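You operate a simulated robot arm through the tools that you are given. There is no shell and no other tool.

You run a simulated robot arm. Do the job below in one go: nothing can be reset, and whatever is moved stays where it is left.

Task
Measure the clear lens and lay it in the dish for its power.
Fine: switch the meter on, press TEST once, leave ZERO alone and switch off at the end.

It is judged by the outcome, as a careful person would: the job done as asked, and still so three seconds after it is handed in. It fails if anything else is knocked over, pushed out of place, dropped, spilled or broken.

Robot
A 6-joint arm with a three-finger gripper, fixed in place. Base frame: the origin is on the floor under the middle of its stand, x ahead of it, y to its left, z up; the work surface is at about z = 760. Readings come in mm, degrees, newtons and seconds.
It reaches about 1213 mm from its shoulder. Its first joint turns from -166.0 to 166.0 degrees. Payload 4.89 kg.
The TCP is the grasp point between the finger pads, 30 mm short of the fingertips. In the tool frame z runs along the fingers and y along their closing line. The gripper opens to 164 mm; its body begins 125 mm behind the TCP.
Orientation is that of the tool frame in the base frame, as a unit quaternion [w, x, y, z]. With the fingers straight down and closing along the base's y, the tool's x points along the base's -x, its y along +y and its z along -z.

Tools
- The arm moves only by the tool jog_arm. Its argument "motion" is text: rows parted by semicolons, each of 7 numbers parted by spaces: the closure, from 0 (fully open) to 1 (shut), then the shift along the tool's x, y, z in m, then the turn, a rotation vector about the tool's x, y, z in degrees. In form: gripper dx dy dz ax ay az; .... A call has 1 to 20 rows; each row is the pose to reach, as a shift and turn from the pose commanded when the call began, along the tool's axes at that moment. Each row takes 0.2 s and may step no farther than 50 mm and 8.6 degrees from the row before; otherwise, or with a gripper value out of range, the whole call is refused. A pose out of reach is approached as far as the arm can. The call stops where the force on the tool passes 90 N (or 10 N more than at its start, if that is more) or the arm is blocked; 0.2 s more then pass. Each finger travels about 108 mm/s and halts on what it meets, pressing with about 40 N; the grip force reading is that of the motor and also rises with nothing between the fingers. The clock runs only during rows and for 0.2 s after the last one: add rows that repeat a pose to give the fingers time. It gives the time, the measured TCP pose, the force on the tool (base axes), the opening and the grip force at its end, in the units of the frame above (readings bear some noise), with the torque about the TCP (base axes, N m) and any sound that the robot's microphone picked up.
- Cameras (640 x 400 px; columns grow to the right, rows downward): "scene" is fixed at [35.8, -640.7, 1343.5]; the picture's right is [0.80, -0.61, 0.00], its down [-0.19, -0.24, -0.95] and it looks along [0.58, 0.76, -0.31] (base axes); focal length 370 px, centre (320, 200). "wrist" rides on the gripper at [76, -2, -152] in the tool frame; the picture's right is [0.02, 1.00, 0.00], its down [-0.88, 0.02, -0.47] and it looks along [-0.47, 0.01, 0.88] (tool axes); focal length 247 px, centre (320, 200). There is no depth. A picture from a camera that has moved, and an enlarged one, comes with that camera's place and axes in the base frame and with its lens. The place of the scene camera against the robot may be out by one fixed shift of up to 25 mm in any direction.
- get_image(camera): a new picture of that camera. No time passes.
- lift_body(by): moves the trunk up (or, below 0, down) by that many mm; the arm rides with it, the base frame stays. It gives what a move gives, with no picture.
- zoom(camera, box): a new picture of the part [left, top, right, bottom] of that camera's present view, enlarged. No time passes.
- finish_job(): hands the job in; it is judged then, once.

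Places have to be worked out from the pictures, the camera data and where the tool is seen. Open the gripper and draw the arm clear of the work before you hand the job in, unless the task says otherwise.

The tools are called after "Request:" as a command line: name --argument value ..., lists and objects as JSON in quotes. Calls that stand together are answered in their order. jog_arm: Moves the arm, as the interface text tells. Its arguments: {"type":"object","properties":{"motion":{"type":"string"}},"required":["motion"]} The other tools are called the same way: lift_body (by) moves the trunk up or down; get_image (camera) takes a picture; zoom (camera, box) takes an enlarged picture of a part of a camera's view; finish_job () hands the job in.

At the start:

```text
clock: 0.0
eef_pos: [466.3, 463.9, 1077.3]
ee_rot: [0.0, -0.001, 1.0, 0.0]
wrist_force: [-0.1, -0.6, 0.3]
moment: [0.0, 0.02, 0.0]
width: 163.9
gripper_force: 0.1
trunk travel left (down, up): [-150.0, 240.0]
```

scene: 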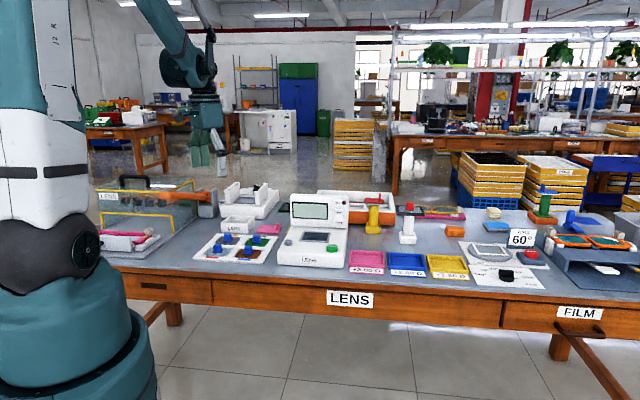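
wrist: 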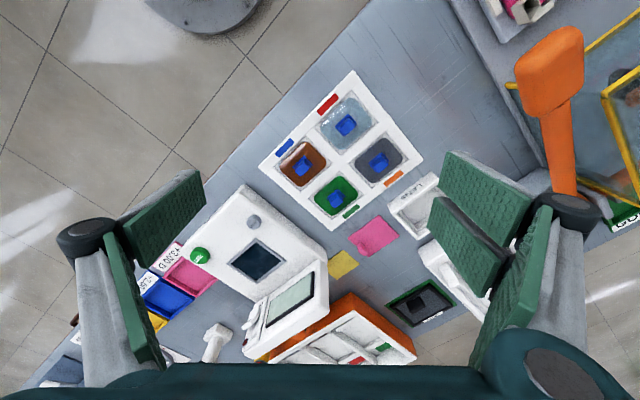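

I'll begin by looking closely at the lens tray, the meter and the dishes with enlarged pictures.

Request:
zoom --camera "scene" --box '[180, 170, 360, 282]'

Request:
zoom --camera "scene" --box '[340, 190, 500, 290]'

Request:
zoom --camera "wrist" --box '[240, 60, 440, 185]'

Request:
zoom --camera "wrist" --box '[120, 170, 440, 370]'

```text
3.56 times, centred on (270, 226) of scene
camera zoom: at [35.8, -640.7, 1343.5], right [0.8, -0.61, 0.0], down [-0.19, -0.24, -0.95], along [0.58, 0.76, -0.31], focal length 1316 px, centre (498, 108)
```

zoom: 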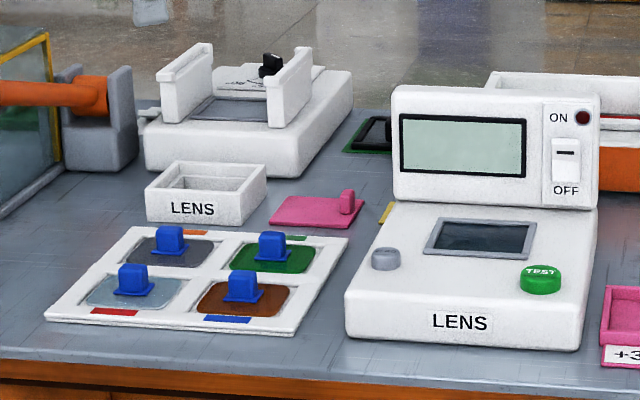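

```text
4.00 times, centred on (420, 240) of scene
camera zoom: at [35.8, -640.7, 1343.5], right [0.8, -0.61, 0.0], down [-0.19, -0.24, -0.95], along [0.58, 0.76, -0.31], focal length 1480 px, centre (-80, 40)
```

zoom: 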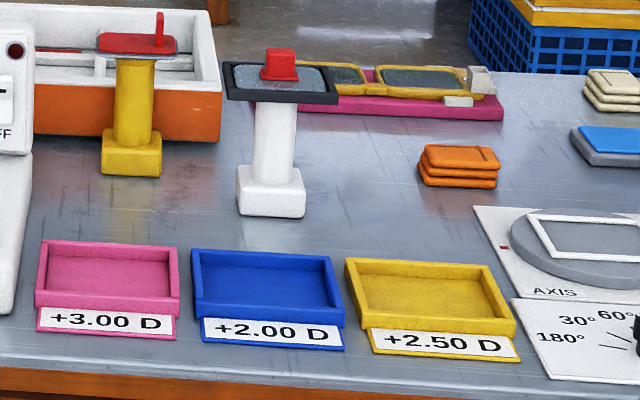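

```text
3.20 times, centred on (340, 122) of wrist
camera zoom: at [388.6, 461.3, 1228.8], right [-0.02, 1.0, 0.0], down [0.88, 0.02, 0.47], along [0.47, 0.01, -0.88], focal length 790 px, centre (256, 448)
```

zoom: 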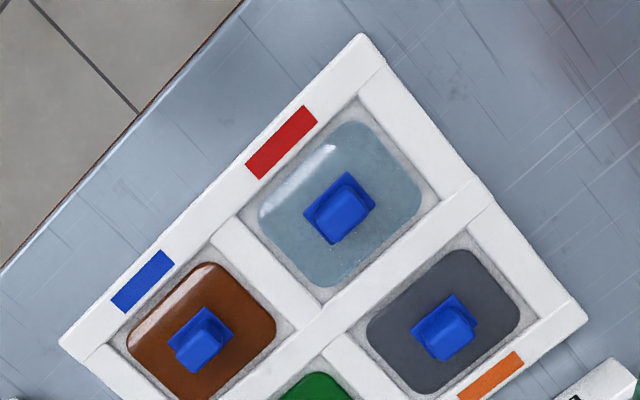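

```text
2.00 times, centred on (280, 270) of wrist
camera zoom: at [388.6, 461.3, 1228.8], right [-0.02, 1.0, 0.0], down [0.88, 0.02, 0.47], along [0.47, 0.01, -0.88], focal length 494 px, centre (400, 60)
```

zoom: 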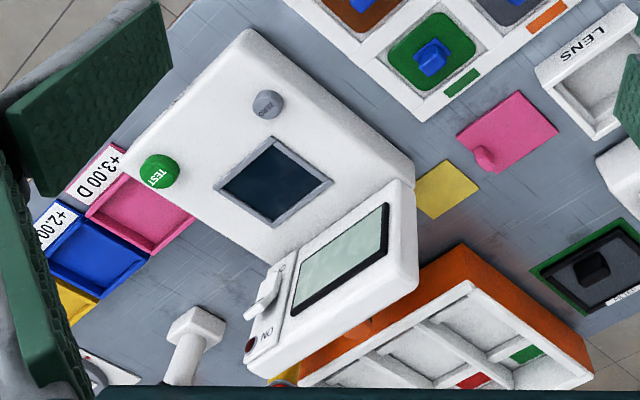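

I'll look at the gripper's shape and at the rest of the bench before moving.

Request:
zoom --camera "scene" --box '[150, 70, 270, 190]'

Request:
get_image --camera "wrist"

Request:
zoom --camera "scene" --box '[460, 180, 640, 300]'

Request:
zoom --camera "scene" --box '[270, 185, 360, 245]'

```text
3.33 times, centred on (210, 130) of scene
camera zoom: at [35.8, -640.7, 1343.5], right [0.8, -0.61, 0.0], down [-0.19, -0.24, -0.95], along [0.58, 0.76, -0.31], focal length 1233 px, centre (687, 433)
```

zoom: 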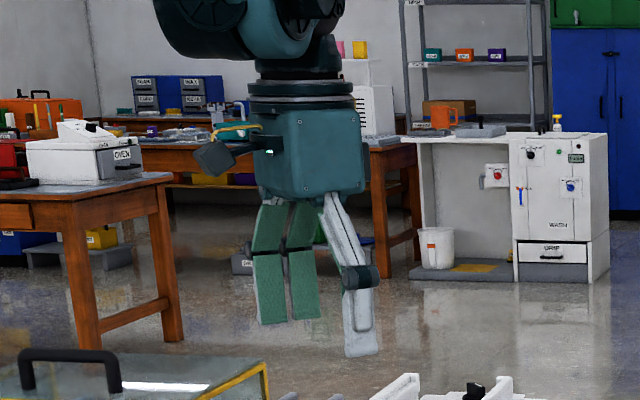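

```text
taken
camera wrist: at [388.6, 461.3, 1228.8], right [-0.02, 1.0, 0.0], down [0.88, 0.02, 0.47], along [0.47, 0.01, -0.88], focal length 247 px, centre (320, 200)
```

wrist: 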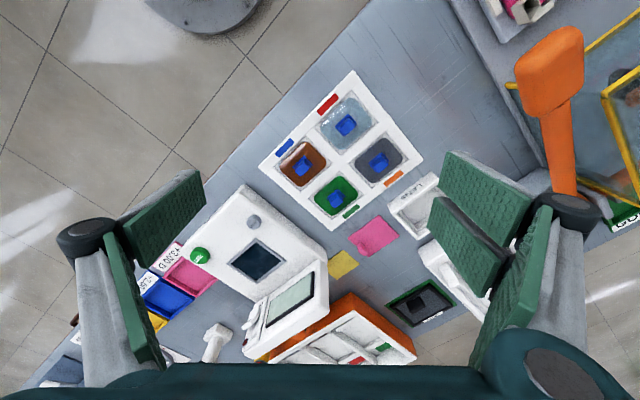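

```text
3.33 times, centred on (550, 240) of scene
camera zoom: at [35.8, -640.7, 1343.5], right [0.8, -0.61, 0.0], down [-0.19, -0.24, -0.95], along [0.58, 0.76, -0.31], focal length 1233 px, centre (-447, 67)
```

zoom: 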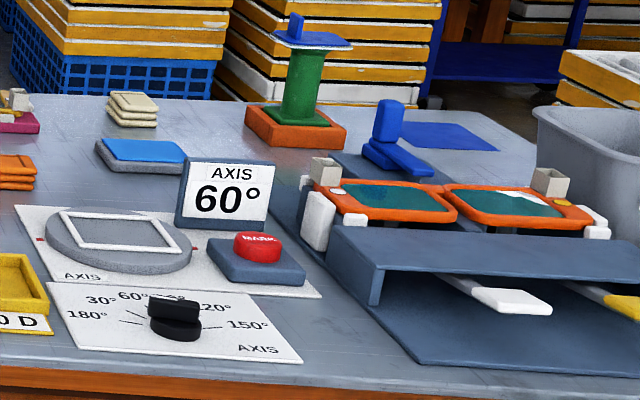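

```text
6.67 times, centred on (315, 215) of scene
camera zoom: at [35.8, -640.7, 1343.5], right [0.8, -0.61, 0.0], down [-0.19, -0.24, -0.95], along [0.58, 0.76, -0.31], focal length 2467 px, centre (353, 100)
```

zoom: 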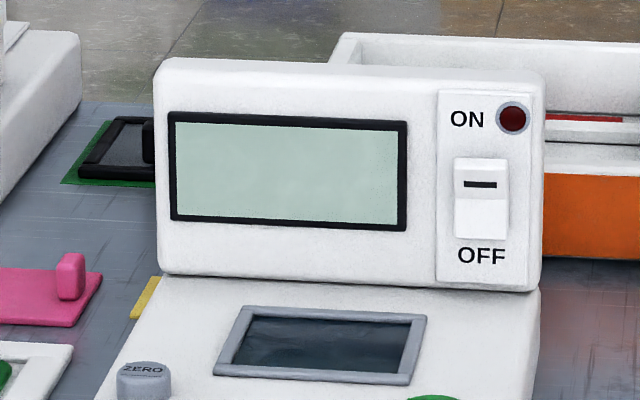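

The clear lens seems to be the front-left one of the tray with a blue knob; I want to compare it to the red-knobbed thing on the white stand and the other loose pieces.

Request:
zoom --camera "scene" --box '[360, 190, 480, 250]'

Request:
zoom --camera "scene" --box '[185, 225, 285, 275]'

Request:
zoom --camera "scene" --box '[80, 165, 300, 290]'

```text
5.33 times, centred on (420, 220) of scene
camera zoom: at [35.8, -640.7, 1343.5], right [0.8, -0.61, 0.0], down [-0.19, -0.24, -0.95], along [0.58, 0.76, -0.31], focal length 1973 px, centre (-213, 93)
```

zoom: 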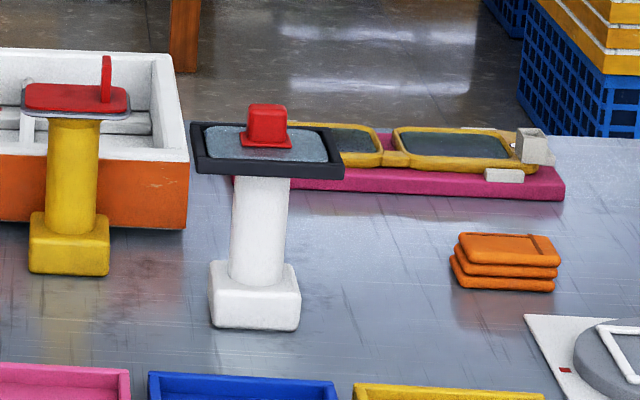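

```text
6.40 times, centred on (235, 250) of scene
camera zoom: at [35.8, -640.7, 1343.5], right [0.8, -0.61, 0.0], down [-0.19, -0.24, -0.95], along [0.58, 0.76, -0.31], focal length 2368 px, centre (864, -120)
```

zoom: 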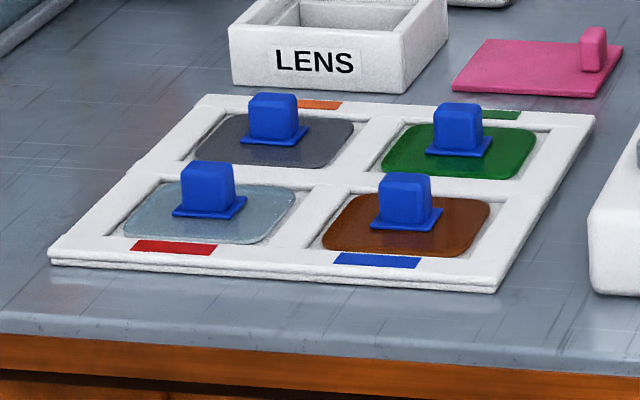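

```text
2.91 times, centred on (190, 228) of scene
camera zoom: at [35.8, -640.7, 1343.5], right [0.8, -0.61, 0.0], down [-0.19, -0.24, -0.95], along [0.58, 0.76, -0.31], focal length 1076 px, centre (698, 120)
```

zoom: 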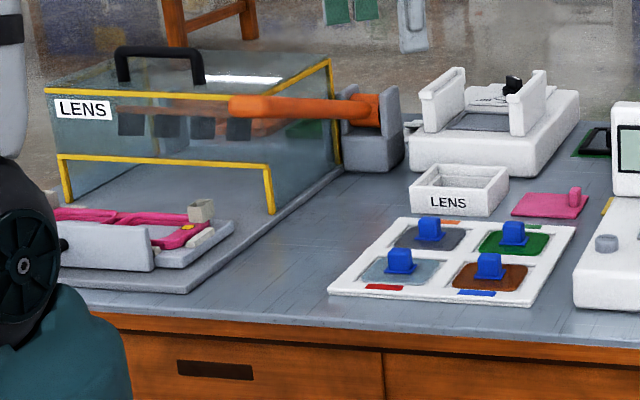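

The tray holds clear, brown, grey and green lenses; the clear one is front-left, near (477, 511). I'll turn the tool 45° to square it with the bench and move above the lens for a closer look.

Request:
jog_arm --motion "0 -0.002 0.008 0.01 0 0 -7.5; 0 -0.004 0.016 0.02 0 0 -15; 0 -0.006 0.024 0.03 0 0 -22.5; 0 -0.008 0.032 0.04 0 0 -30; 0 -0.010 0.040 0.05 0 0 -37.5; 0 -0.0107 0.047 0.06 0 0 -45; 0 -0.0107 0.047 0.06 0 0 -45"

Request:
get_image --camera "wrist"

```text
clock: 1.6
eef_pos: [477.2, 509.8, 1017.3]
ee_rot: [0.0, -0.384, 0.923, 0.0]
wrist_force: [0.0, -0.3, 0.1]
moment: [0.0, 0.0, 0.02]
width: 164.0
gripper_force: 0.1
trunk travel left (down, up): [-150.0, 240.0]
```

```text
taken
camera wrist: at [422.6, 454.7, 1168.7], right [-0.72, 0.69, 0.0], down [0.61, 0.64, 0.47], along [0.33, 0.34, -0.88], focal length 247 px, centre (320, 200)
```

wrist: 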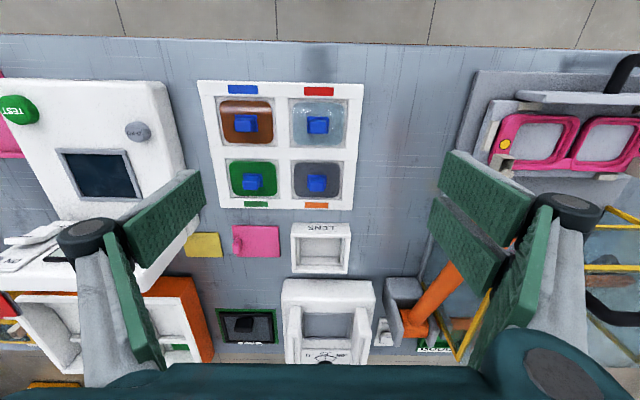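

The bench is now squared with the picture. I'll enlarge the tray to measure the clear lens and its knob.

Request:
zoom --camera "wrist" --box '[190, 70, 370, 220]'

Request:
zoom --camera "wrist" --box '[280, 75, 370, 150]'

```text
2.67 times, centred on (280, 145) of wrist
camera zoom: at [422.6, 454.7, 1168.7], right [-0.72, 0.69, 0.0], down [0.61, 0.64, 0.47], along [0.33, 0.34, -0.88], focal length 659 px, centre (427, 347)
```

zoom: 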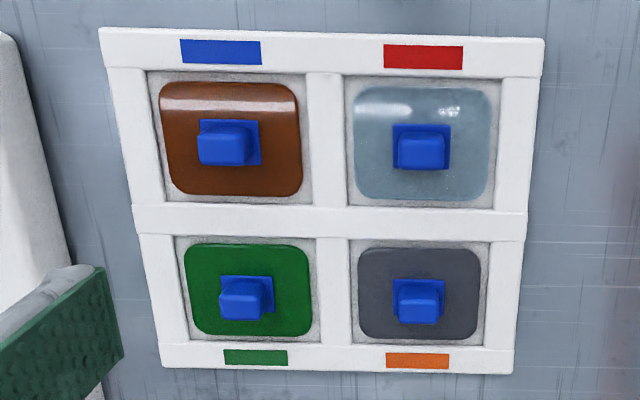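

```text
5.33 times, centred on (325, 112) of wrist
camera zoom: at [422.6, 454.7, 1168.7], right [-0.72, 0.69, 0.0], down [0.61, 0.64, 0.47], along [0.33, 0.34, -0.88], focal length 1317 px, centre (293, 667)
```

zoom: 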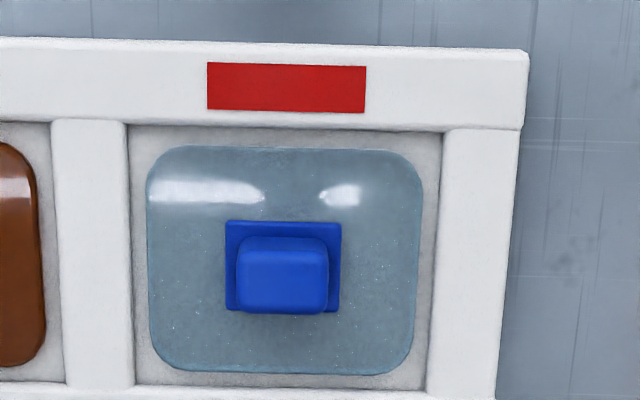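

The clear lens is about 81 x 66 mm with a 25 mm blue knob, its knob near (482, 510). Before picking it I'll move in front of the meter, at the same height, to see the switch, TEST and the stage up close.

Request:
jog_arm --motion "0 0.01 -0.045 0 0 0 0; 0 0.02 -0.09 0 0 0 0; 0 0.03 -0.135 0 0 0 0; 0 0.04 -0.18 0 0 0 0; 0 0.045 -0.225 0 0 0 0; 0 0.05 -0.27 0 0 0 0; 0 0.05 -0.30 0 0 0 0; 0 0.05 -0.30 0 0 0 0"

Request:
get_image --camera "wrist"

```text
clock: 3.4
eef_pos: [654.5, 262.4, 1017.0]
ee_rot: [-0.001, -0.383, 0.924, 0.0]
wrist_force: [-1.1, 0.5, 0.3]
moment: [0.02, 0.0, -0.01]
width: 164.1
gripper_force: 0.1
trunk travel left (down, up): [-150.0, 240.0]
```

```text
taken
camera wrist: at [599.8, 207.4, 1168.9], right [-0.72, 0.69, 0.0], down [0.61, 0.64, 0.47], along [0.33, 0.34, -0.88], focal length 247 px, centre (320, 200)
```

wrist: 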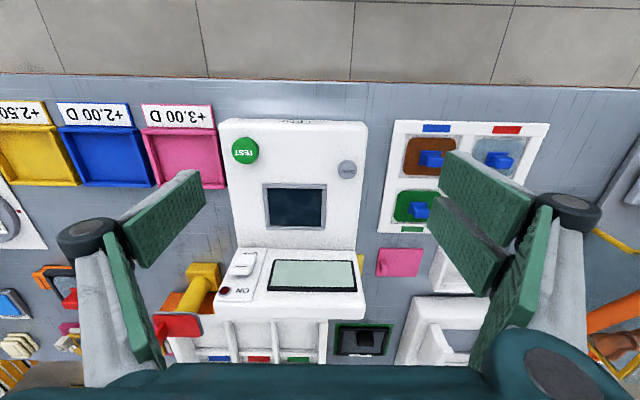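

Request:
zoom --camera "wrist" --box '[210, 110, 380, 220]'

Request:
zoom --camera "wrist" --box '[210, 230, 380, 330]'

Request:
zoom --camera "wrist" --box '[0, 90, 240, 200]'

```text
3.64 times, centred on (295, 165) of wrist
camera zoom: at [599.8, 207.4, 1168.9], right [-0.72, 0.69, 0.0], down [0.61, 0.64, 0.47], along [0.33, 0.34, -0.88], focal length 898 px, centre (411, 327)
```

zoom: 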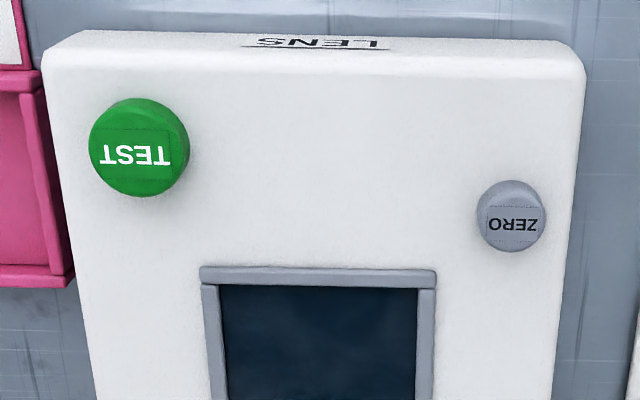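

```text
3.76 times, centred on (295, 280) of wrist
camera zoom: at [599.8, 207.4, 1168.9], right [-0.72, 0.69, 0.0], down [0.61, 0.64, 0.47], along [0.33, 0.34, -0.88], focal length 930 px, centre (414, -101)
```

zoom: 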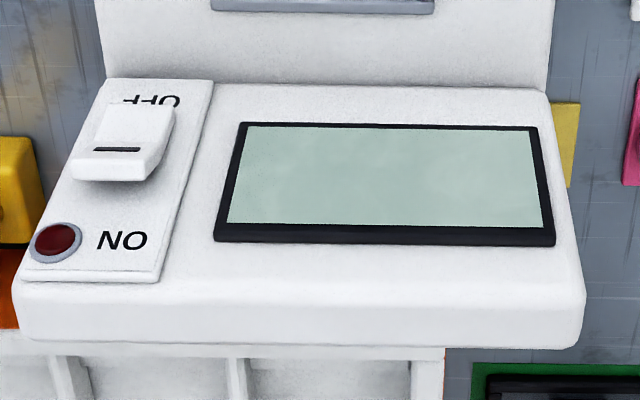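

```text
2.67 times, centred on (120, 145) of wrist
camera zoom: at [599.8, 207.4, 1168.9], right [-0.72, 0.69, 0.0], down [0.61, 0.64, 0.47], along [0.33, 0.34, -0.88], focal length 659 px, centre (853, 347)
```

zoom: 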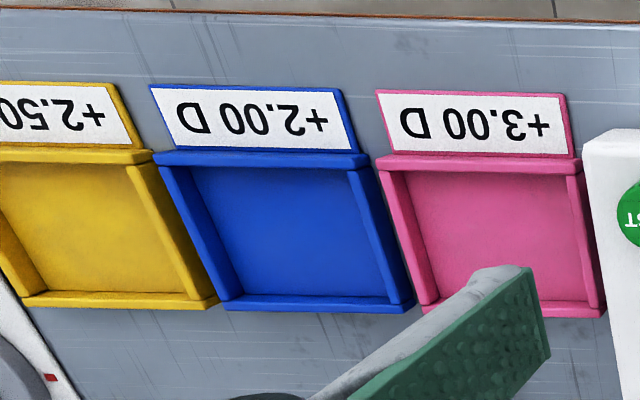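

I place TEST near (757, 207, z≈808), the stage centre near (779, 330, z≈800), and the ON/OFF rocker on the upright panel near (905, 330, z≈845), with its ON end standing out. I'll close the fingers in the air to see how the closed tips look.

Request:
jog_arm --motion "1 0 0 0 0 0 0; 1 0 0 0 0 0 0; 1 0 0 0 0 0 0; 1 0 0 0 0 0 0; 1 0 0 0 0 0 0; 1 0 0 0 0 0 0"

Request:
get_image --camera "wrist"

Request:
get_image --camera "scene"

Request:
zoom --camera "scene" --box '[230, 60, 390, 280]'

```text
clock: 4.8
eef_pos: [653.0, 263.9, 1017.0]
ee_rot: [0.0, -0.382, 0.924, -0.001]
wrist_force: [0.4, 0.0, -0.5]
moment: [-0.01, 0.01, -0.02]
width: 0.0
gripper_force: 40.0
trunk travel left (down, up): [-150.0, 240.0]
```

```text
taken
camera wrist: at [599.4, 207.8, 1169.0], right [-0.72, 0.69, 0.0], down [0.61, 0.64, 0.47], along [0.33, 0.34, -0.88], focal length 247 px, centre (320, 200)
```

wrist: 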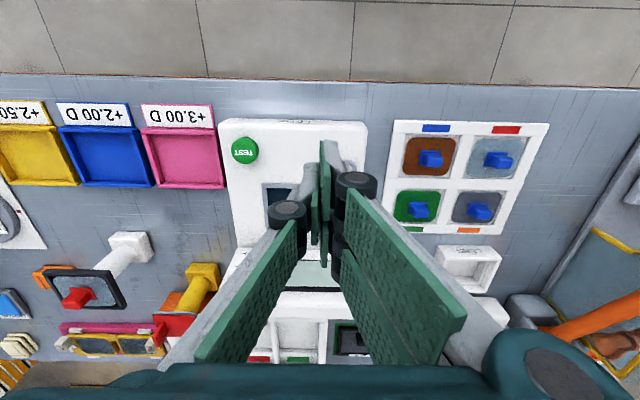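

```text
taken
```

scene: 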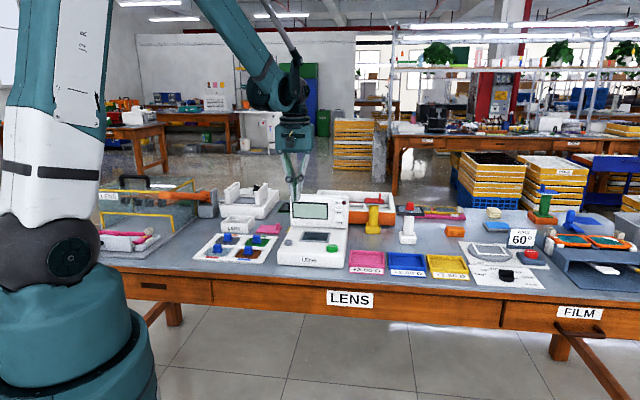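

```text
1.82 times, centred on (310, 170) of scene
camera zoom: at [35.8, -640.7, 1343.5], right [0.8, -0.61, 0.0], down [-0.19, -0.24, -0.95], along [0.58, 0.76, -0.31], focal length 673 px, centre (338, 254)
```

zoom: 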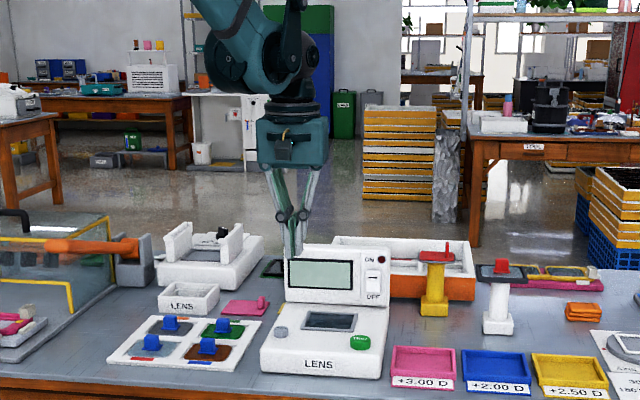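

I'll enlarge the closed fingertips in the scene view and in the wrist view to see their exact shape and place against the panel.

Request:
zoom --camera "scene" --box '[260, 150, 360, 230]'

Request:
zoom --camera "wrist" --box '[240, 130, 400, 280]'

```text
5.00 times, centred on (310, 190) of scene
camera zoom: at [35.8, -640.7, 1343.5], right [0.8, -0.61, 0.0], down [-0.19, -0.24, -0.95], along [0.58, 0.76, -0.31], focal length 1850 px, centre (370, 250)
```

zoom: 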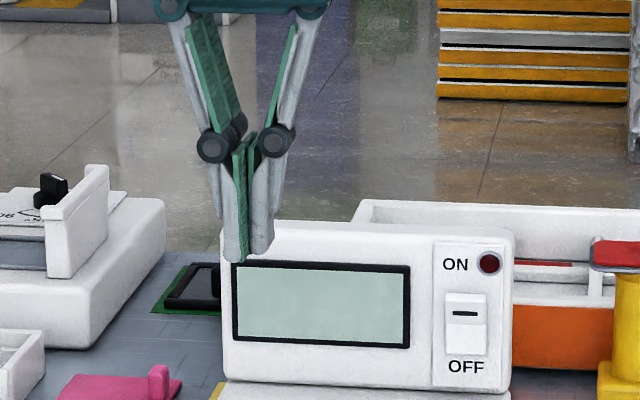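

```text
2.67 times, centred on (320, 205) of wrist
camera zoom: at [599.4, 207.8, 1169.0], right [-0.72, 0.69, 0.0], down [0.61, 0.64, 0.47], along [0.33, 0.34, -0.88], focal length 659 px, centre (320, 187)
```

zoom: 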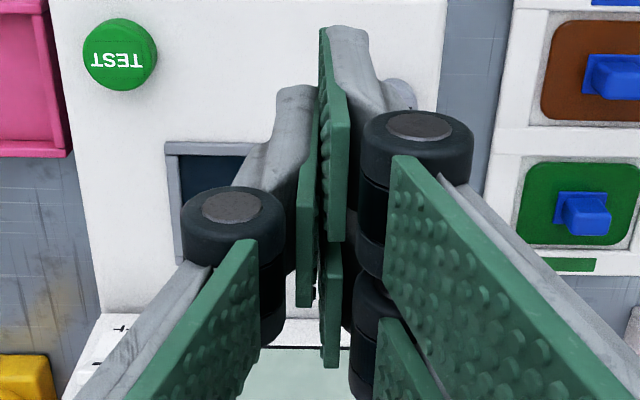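

The tips show about 16 mm to the left of where the scene data puts them, so that is the scene camera's shift. I'll move nearer to the panel, keeping the fingers off to one side of the switch, for a better sight of the rocker.

Request:
jog_arm --motion "1 -0.03 -0.025 0.015 0 0 0; 1 -0.06 -0.05 0.03 0 0 0; 1 -0.09 -0.07 0.05 0 0 0; 1 -0.09 -0.07 0.05 0 0 0"

Request:
get_image --camera "wrist"

Request:
zoom --camera "wrist" --box '[180, 140, 340, 300]'

Request:
zoom --camera "scene" --box '[280, 170, 370, 250]'

```text
clock: 5.8
eef_pos: [766.7, 277.5, 967.4]
ee_rot: [0.0, -0.382, 0.924, 0.0]
wrist_force: [0.5, 0.1, -0.4]
moment: [-0.05, 0.08, 0.0]
width: 0.3
gripper_force: 40.0
trunk travel left (down, up): [-150.0, 240.0]
```

```text
taken
camera wrist: at [713.6, 222.2, 1119.0], right [-0.72, 0.69, 0.0], down [0.61, 0.64, 0.47], along [0.33, 0.34, -0.88], focal length 247 px, centre (320, 200)
```

wrist: 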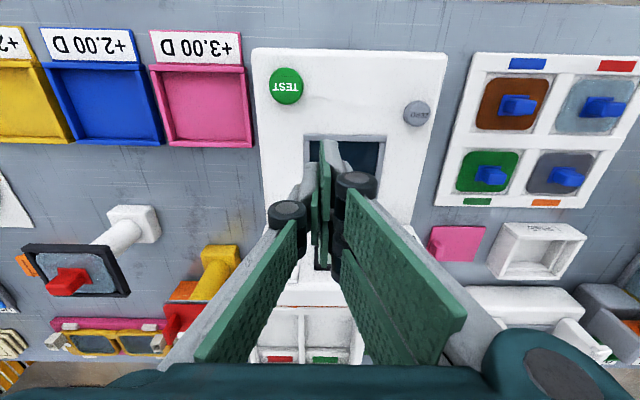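

```text
2.50 times, centred on (260, 220) of wrist
camera zoom: at [713.6, 222.2, 1119.0], right [-0.72, 0.69, 0.0], down [0.61, 0.64, 0.47], along [0.33, 0.34, -0.88], focal length 617 px, centre (470, 150)
```

zoom: 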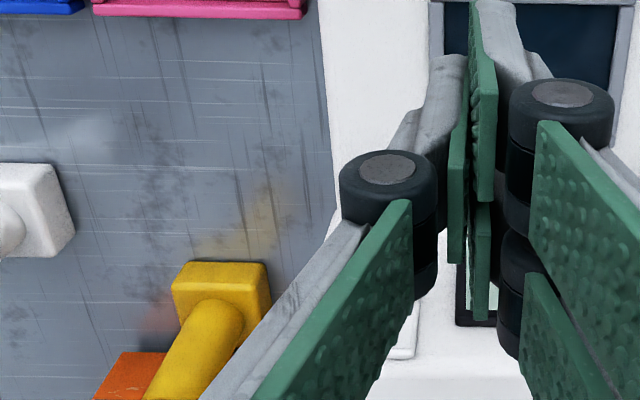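

```text
5.00 times, centred on (325, 210) of scene
camera zoom: at [35.8, -640.7, 1343.5], right [0.8, -0.61, 0.0], down [-0.19, -0.24, -0.95], along [0.58, 0.76, -0.31], focal length 1850 px, centre (295, 150)
```

zoom: 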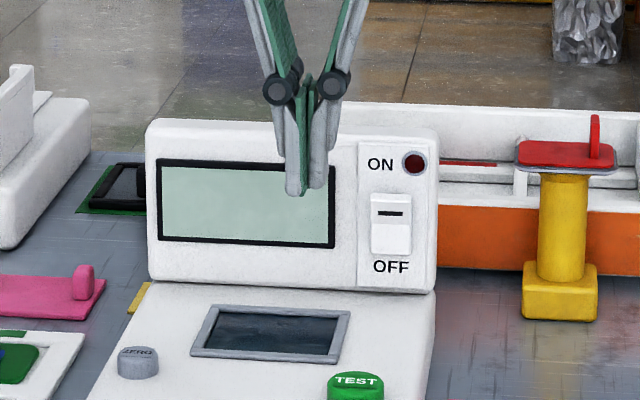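

From both cameras the rocker is about 50–60 mm to the bench's right of the fingers and 60–90 mm lower than the tips. I'll bring the tips nearer, still about 30 mm off the rocker, to compare them directly in the scene view.

Request:
jog_arm --motion "1 -0.02 -0.03 0.01 0 0 0; 1 -0.04 -0.06 0.02 0 0 0; 1 -0.05 -0.06 0.04 0 0 0; 1 -0.05 -0.06 0.04 0 0 0"

Request:
get_image --camera "wrist"

Request:
zoom --camera "wrist" --box '[240, 130, 400, 290]'

Request:
zoom --camera "scene" --box '[310, 180, 370, 230]'

```text
clock: 6.8
eef_pos: [845.5, 272.2, 926.9]
ee_rot: [0.001, -0.383, 0.924, 0.0]
wrist_force: [0.4, -1.0, 0.0]
moment: [0.02, 0.1, 0.0]
width: 0.1
gripper_force: 39.9
trunk travel left (down, up): [-150.0, 240.0]
```

```text
taken
camera wrist: at [791.5, 214.8, 1078.5], right [-0.72, 0.69, 0.0], down [0.61, 0.64, 0.47], along [0.33, 0.34, -0.88], focal length 247 px, centre (320, 200)
```

wrist: 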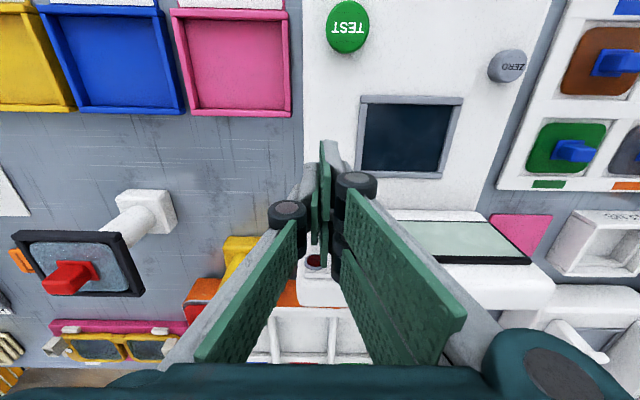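

```text
2.50 times, centred on (320, 210) of wrist
camera zoom: at [791.5, 214.8, 1078.5], right [-0.72, 0.69, 0.0], down [0.61, 0.64, 0.47], along [0.33, 0.34, -0.88], focal length 617 px, centre (320, 175)
```

zoom: 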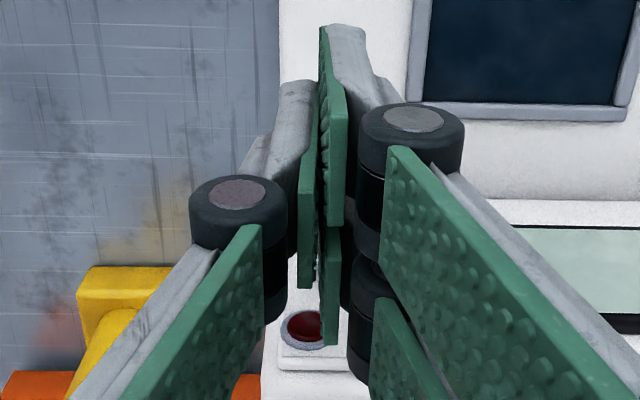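

```text
8.00 times, centred on (340, 205) of scene
camera zoom: at [35.8, -640.7, 1343.5], right [0.8, -0.61, 0.0], down [-0.19, -0.24, -0.95], along [0.58, 0.76, -0.31], focal length 2960 px, centre (160, 160)
```

zoom: 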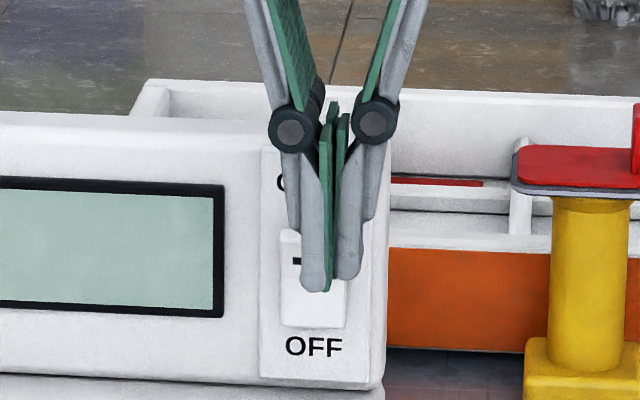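

The tips and the rocker now line up in the scene view: rocker centre near z≈866, its ON end standing out at about e2≈853 (some 25 mm ahead of the leading finger edge). I'll lower the tips to the upper half and close in by 18 mm, short of contact.

Request:
jog_arm --motion "1 0 0.004 0.012 0 0 0; 1 0 0.004 0.022 0 0 0; 1 -0.01 0.004 0.022 0 0 0; 1 -0.018 0.004 0.022 0 0 0; 1 -0.018 0.004 0.022 0 0 0"

Request:
zoom --camera "wrist" --box '[240, 130, 400, 290]'

Request:
zoom --camera "scene" --box '[310, 180, 370, 230]'

```text
clock: 8.0
eef_pos: [854.7, 285.0, 906.0]
ee_rot: [0.0, -0.383, 0.924, 0.0]
wrist_force: [0.1, 0.1, 0.2]
moment: [0.03, 0.01, 0.02]
width: 0.0
gripper_force: 40.0
trunk travel left (down, up): [-150.0, 240.0]
```

```text
2.50 times, centred on (320, 210) of wrist
camera zoom: at [800.8, 229.9, 1057.2], right [-0.72, 0.69, 0.0], down [0.61, 0.64, 0.47], along [0.33, 0.34, -0.88], focal length 617 px, centre (320, 175)
```

zoom: 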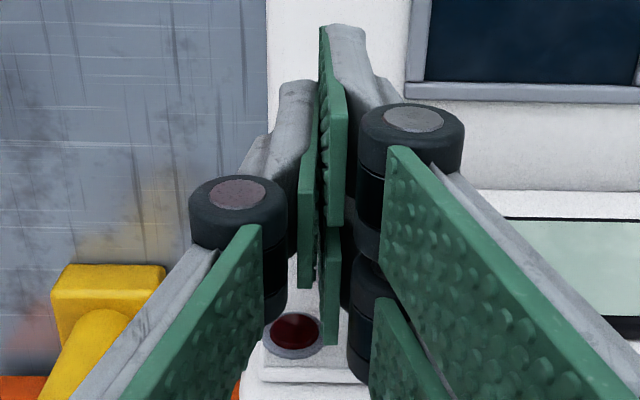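

```text
8.00 times, centred on (340, 205) of scene
camera zoom: at [35.8, -640.7, 1343.5], right [0.8, -0.61, 0.0], down [-0.19, -0.24, -0.95], along [0.58, 0.76, -0.31], focal length 2960 px, centre (160, 160)
```

zoom: 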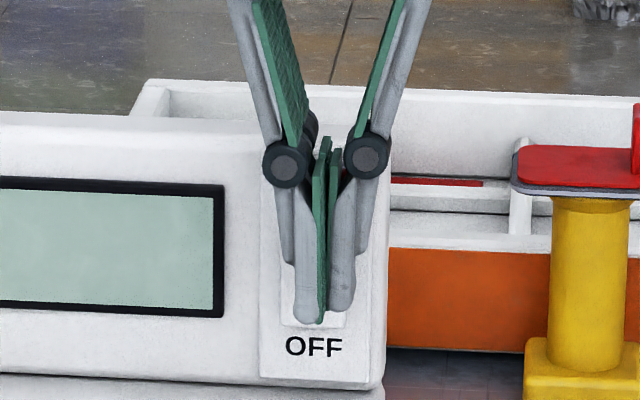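

The leading fingertip's lower corner projects just above the rocker's middle. I'll raise 4 mm and push gently towards the panel in small steps, watching force and sound.

Request:
jog_arm --motion "1 0 0.002 -0.004 0 0 0; 1 -0.004 0.002 -0.004 0 0 0; 1 -0.008 0.002 -0.004 0 0 0; 1 -0.010 0.002 -0.004 0 0 0"

Request:
zoom --camera "scene" --box '[310, 180, 370, 230]'

```text
clock: 9.0
eef_pos: [858.8, 294.5, 909.3]
ee_rot: [0.0, -0.383, 0.924, 0.0]
wrist_force: [-0.6, 0.1, -0.4]
moment: [0.03, -0.03, -0.04]
width: 0.0
gripper_force: 40.0
trunk travel left (down, up): [-150.0, 240.0]
```

```text
8.00 times, centred on (340, 205) of scene
camera zoom: at [35.8, -640.7, 1343.5], right [0.8, -0.61, 0.0], down [-0.19, -0.24, -0.95], along [0.58, 0.76, -0.31], focal length 2960 px, centre (160, 160)
```

zoom: 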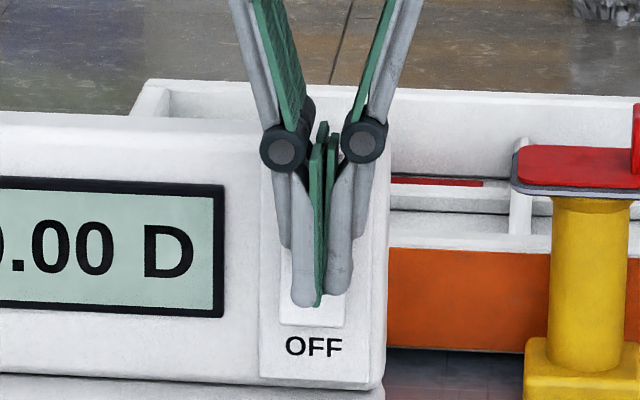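

The display now reads "0.00 D": the meter is on, with almost no force. I'll back away from the rocker the same way I came and then rise.

Request:
jog_arm --motion "1 0.01 0 0 0 0 0; 1 0.03 0 0 0 0 0; 1 0.06 0 -0.01 0 0 0; 1 0.08 0.03 -0.05 0 0 0; 1 0.09 0.06 -0.09 0 0 0; 1 0.09 0.06 -0.09 0 0 0"

Request:
zoom --camera "scene" --box '[270, 180, 370, 280]'

Request:
get_image --camera "wrist"

```text
refused: row 4 steps farther than a row can; nothing moved
```

```text
4.00 times, centred on (320, 230) of scene
camera zoom: at [35.8, -640.7, 1343.5], right [0.8, -0.61, 0.0], down [-0.19, -0.24, -0.95], along [0.58, 0.76, -0.31], focal length 1480 px, centre (320, 80)
```

zoom: 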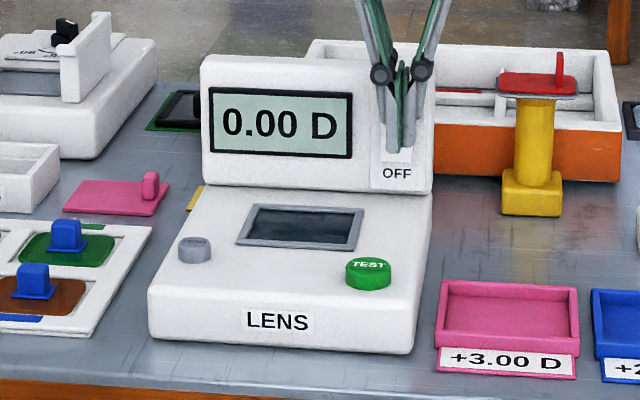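

```text
taken
camera wrist: at [806.2, 238.4, 1061.1], right [-0.72, 0.69, 0.0], down [0.61, 0.64, 0.47], along [0.33, 0.34, -0.88], focal length 247 px, centre (320, 200)
```

wrist: 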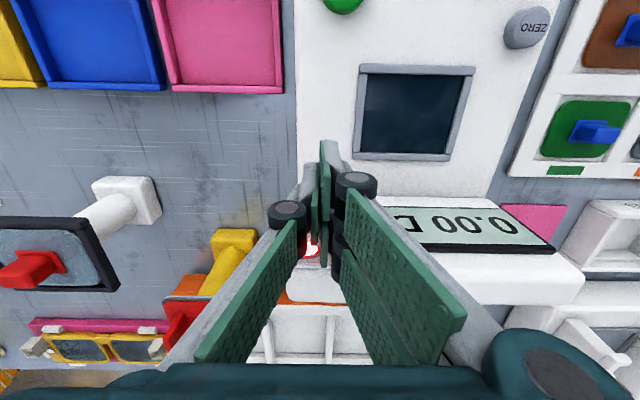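

The refused call moved nothing; the red lamp is lit and 0.00 D shows. I'll retract with smaller steps.

Request:
jog_arm --motion "1 0.01 0 0 0 0 0; 1 0.03 0 0 0 0 0; 1 0.055 0 -0.01 0 0 0; 1 0.07 0.02 -0.04 0 0 0; 1 0.08 0.04 -0.07 0 0 0; 1 0.08 0.06 -0.10 0 0 0; 1 0.08 0.06 -0.10 0 0 0"

Request:
get_image --camera "wrist"

Request:
zoom --camera "scene" --box '[270, 180, 370, 280]'

```text
clock: 10.6
eef_pos: [761.6, 280.6, 1010.5]
ee_rot: [0.0, -0.384, 0.923, 0.0]
wrist_force: [-0.2, -1.1, 0.3]
moment: [0.04, -0.08, -0.01]
width: 0.0
gripper_force: 40.0
trunk travel left (down, up): [-150.0, 240.0]
```

```text
taken
camera wrist: at [707.4, 224.4, 1161.9], right [-0.72, 0.69, 0.0], down [0.61, 0.64, 0.47], along [0.33, 0.34, -0.88], focal length 247 px, centre (320, 200)
```

wrist: 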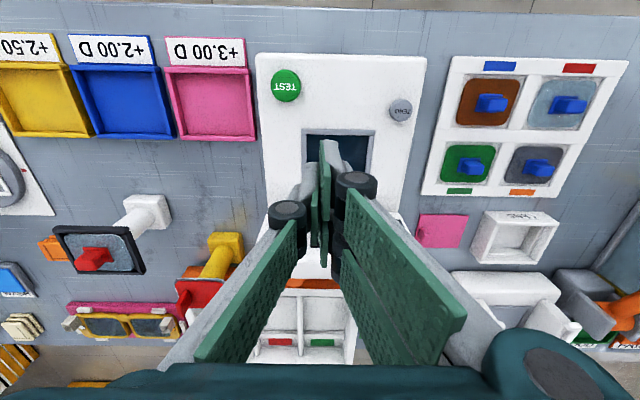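

```text
4.00 times, centred on (320, 230) of scene
camera zoom: at [35.8, -640.7, 1343.5], right [0.8, -0.61, 0.0], down [-0.19, -0.24, -0.95], along [0.58, 0.76, -0.31], focal length 1480 px, centre (320, 80)
```

zoom: 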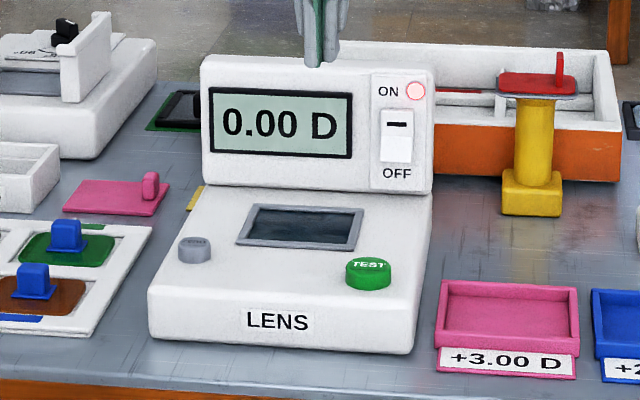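

The meter is on and the arm is clear. Now I'll travel back above the clear lens, opening the fingers to roughly 85 mm and coming down to about 890 for a check of alignment.

Request:
jog_arm --motion "0.9 0.004 0.04 0 0 0 0; 0.7 0.008 0.08 0 0 0 0; 0.5 0.012 0.12 0 0 0 0; 0.48 0.016 0.16 0 0 0 0; 0.48 0.02 0.20 0 0 0 0; 0.48 0.024 0.24 0 0 0 0; 0.48 0.028 0.28 0 0 0 0; 0.48 0.032 0.32 0 0 0 0; 0.48 0.0345 0.36 0 0 0 0; 0.48 0.0345 0.36 0.04 0 0 0; 0.48 0.0345 0.36 0.08 0 0 0; 0.48 0.0345 0.36 0.115 0 0 0; 0.48 0.0345 0.36 0.115 0 0 0"

Request:
get_image --camera "wrist"

Request:
zoom --camera "scene" --box '[180, 190, 290, 275]'

```text
clock: 13.4
eef_pos: [481.5, 510.4, 893.5]
ee_rot: [0.0, -0.383, 0.924, -0.001]
wrist_force: [0.5, 0.6, 0.6]
moment: [-0.02, -0.02, 0.0]
width: 85.1
gripper_force: 0.1
trunk travel left (down, up): [-150.0, 240.0]
```

```text
taken
camera wrist: at [427.6, 454.0, 1044.9], right [-0.72, 0.69, 0.0], down [0.61, 0.64, 0.47], along [0.33, 0.34, -0.88], focal length 247 px, centre (320, 200)
```

wrist: 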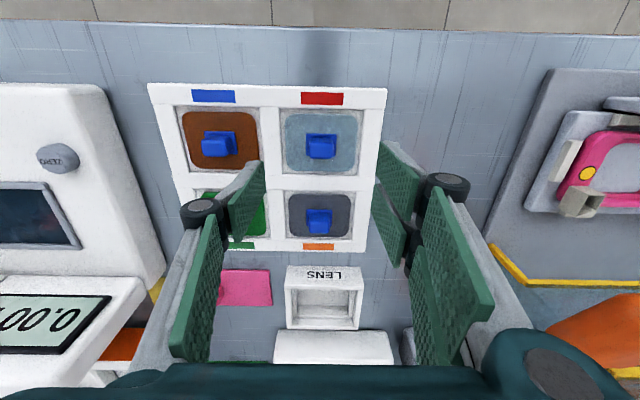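

```text
4.71 times, centred on (235, 232) of scene
camera zoom: at [35.8, -640.7, 1343.5], right [0.8, -0.61, 0.0], down [-0.19, -0.24, -0.95], along [0.58, 0.76, -0.31], focal length 1741 px, centre (720, 47)
```

zoom: 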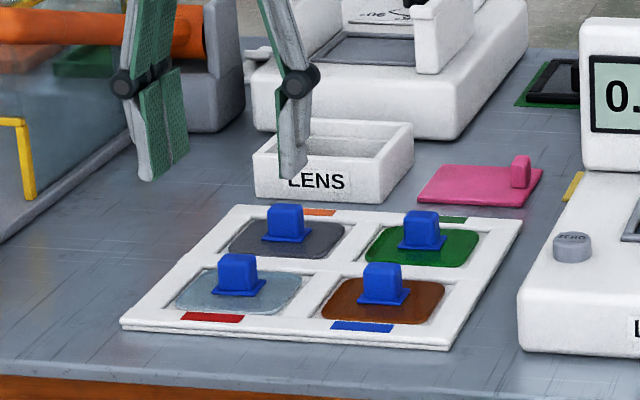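

I'll enlarge the wrist view to check the knob against the tool's axis.

Request:
zoom --camera "wrist" --box '[270, 90, 370, 190]'

Request:
zoom --camera "scene" --box '[205, 230, 255, 262]'

```text
4.00 times, centred on (320, 140) of wrist
camera zoom: at [427.6, 454.0, 1044.9], right [-0.72, 0.69, 0.0], down [0.61, 0.64, 0.47], along [0.33, 0.34, -0.88], focal length 988 px, centre (320, 440)
```

zoom: 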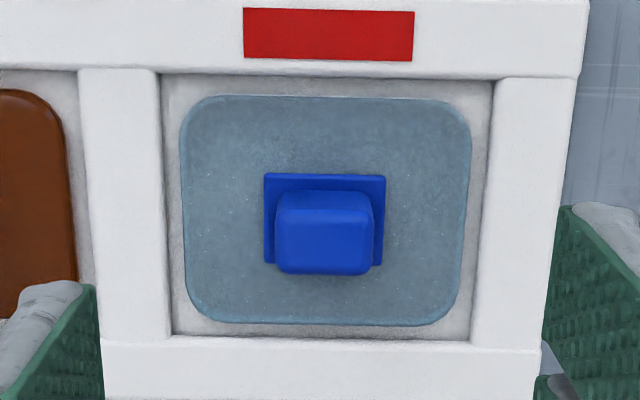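

```text
12.50 times, centred on (230, 246) of scene
camera zoom: at [35.8, -640.7, 1343.5], right [0.8, -0.61, 0.0], down [-0.19, -0.24, -0.95], along [0.58, 0.76, -0.31], focal length 4625 px, centre (1445, -375)
```

zoom: 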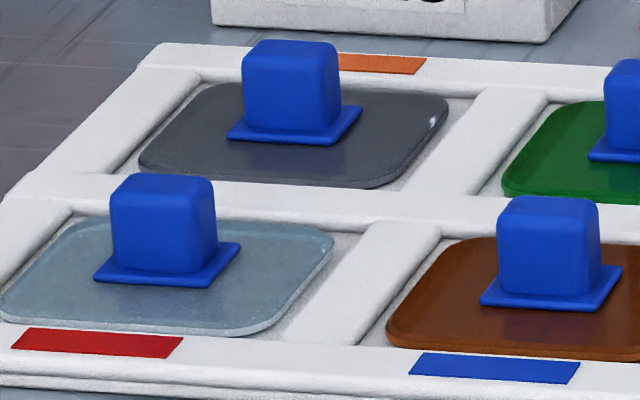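

The knob is centred within about 1 mm on the tool axis. I'll narrow the fingers to 62 mm and descend so the tips stay just above the knob's base plate (tips at about z = 779), then look.

Request:
jog_arm --motion "0.62 0 0 0.02 0 0 0; 0.62 0 0 0.045 0 0 0; 0.62 0 0 0.07 0 0 0; 0.62 0 0 0.084 0 0 0; 0.62 0 0 0.084 0 0 0"

Request:
get_image --camera "wrist"

Request:
zoom --camera "scene" --box '[200, 215, 270, 265]'

```text
clock: 14.6
eef_pos: [482.3, 510.3, 809.4]
ee_rot: [0.0, -0.382, 0.924, 0.0]
wrist_force: [0.1, 0.2, -0.5]
moment: [-0.03, 0.07, -0.02]
width: 62.3
gripper_force: 0.1
trunk travel left (down, up): [-150.0, 240.0]
```

```text
taken
camera wrist: at [428.5, 454.8, 960.9], right [-0.72, 0.69, 0.0], down [0.61, 0.64, 0.47], along [0.33, 0.34, -0.88], focal length 247 px, centre (320, 200)
```

wrist: 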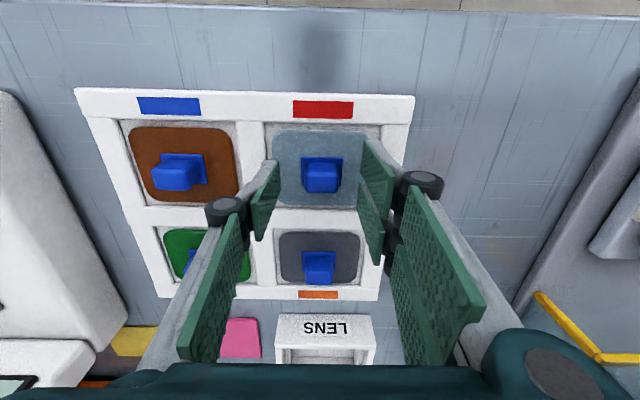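

```text
8.00 times, centred on (235, 240) of scene
camera zoom: at [35.8, -640.7, 1343.5], right [0.8, -0.61, 0.0], down [-0.19, -0.24, -0.95], along [0.58, 0.76, -0.31], focal length 2960 px, centre (1000, -120)
```

zoom: 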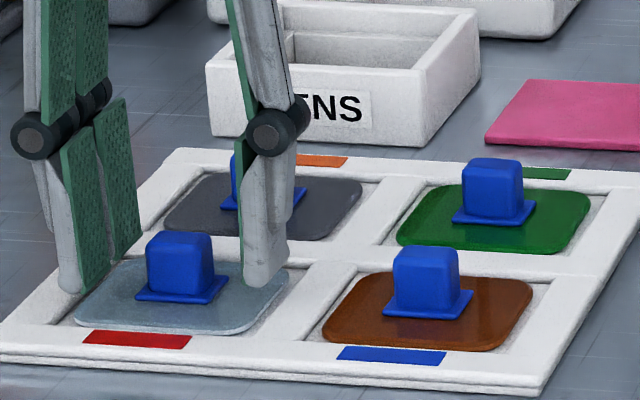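

The tips are just above the knob's base plate on both sides. I'll close on the knob without moving.

Request:
jog_arm --motion "0.8 0 0 0 0 0 0; 1 0 0 0 0 0 0; 1 0 0 0 0 0 0; 1 0 0 0 0 0 0"

Request:
zoom --camera "scene" --box '[200, 215, 270, 265]'

Request:
zoom --camera "wrist" --box '[240, 100, 400, 220]'

```text
clock: 15.6
eef_pos: [482.6, 510.3, 809.8]
ee_rot: [0.001, -0.383, 0.924, 0.0]
wrist_force: [-0.2, -0.6, 0.0]
moment: [0.02, -0.02, 0.0]
width: 25.2
gripper_force: 40.0
trunk travel left (down, up): [-150.0, 240.0]
```

```text
8.00 times, centred on (235, 240) of scene
camera zoom: at [35.8, -640.7, 1343.5], right [0.8, -0.61, 0.0], down [-0.19, -0.24, -0.95], along [0.58, 0.76, -0.31], focal length 2960 px, centre (1000, -120)
```

zoom: 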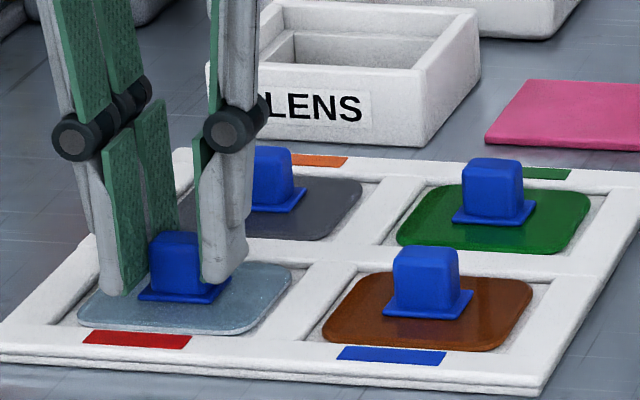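

```text
3.33 times, centred on (320, 160) of wrist
camera zoom: at [428.3, 454.6, 961.1], right [-0.72, 0.69, 0.0], down [0.61, 0.64, 0.47], along [0.33, 0.34, -0.88], focal length 823 px, centre (320, 333)
```

zoom: 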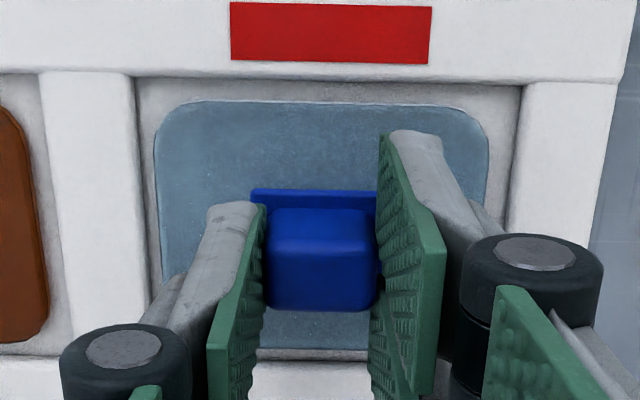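

The knob is held at 25 mm width with 40 N. I'll lift straight up gently and check that the lens comes along.

Request:
jog_arm --motion "1 0 0 -0.005 0 0 0; 1 0 0 -0.015 0 0 0; 1 0 0 -0.035 0 0 0; 1 0 0 -0.06 0 0 0; 1 0 0 -0.085 0 0 0; 1 0 0 -0.11 0 0 0; 1 0 0 -0.12 0 0 0; 1 0 0 -0.12 0 0 0"

Request:
zoom --camera "scene" --box '[190, 180, 290, 270]'

Request:
get_image --camera "wrist"

```text
clock: 17.4
eef_pos: [481.5, 510.2, 929.9]
ee_rot: [0.0, -0.383, 0.924, 0.0]
wrist_force: [-0.1, 0.6, 1.0]
moment: [0.04, 0.01, 0.0]
width: 0.0
gripper_force: 39.9
trunk travel left (down, up): [-150.0, 240.0]
```

```text
4.44 times, centred on (240, 225) of scene
camera zoom: at [35.8, -640.7, 1343.5], right [0.8, -0.61, 0.0], down [-0.19, -0.24, -0.95], along [0.58, 0.76, -0.31], focal length 1644 px, centre (676, 89)
```

zoom: 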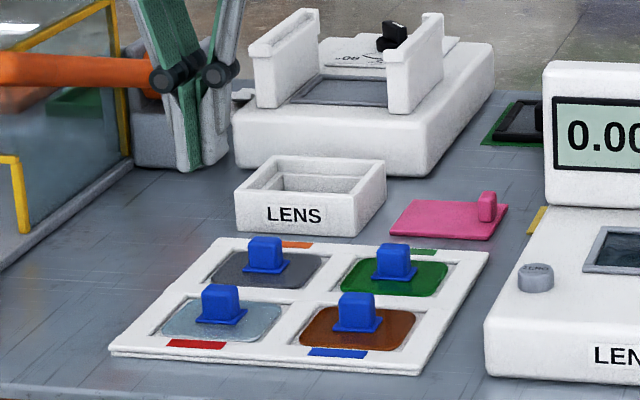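

```text
taken
camera wrist: at [428.0, 454.6, 1081.4], right [-0.72, 0.69, 0.0], down [0.61, 0.64, 0.47], along [0.33, 0.34, -0.88], focal length 247 px, centre (320, 200)
```

wrist: 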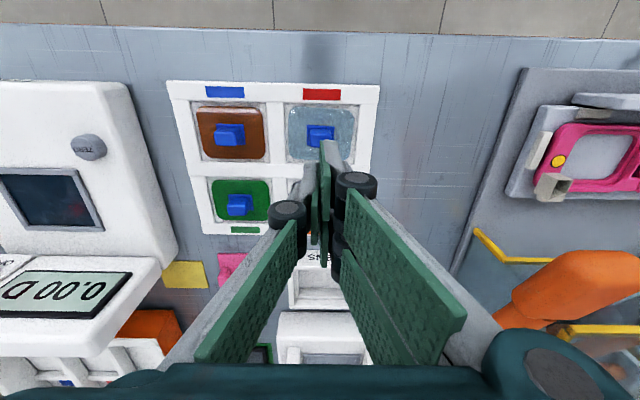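

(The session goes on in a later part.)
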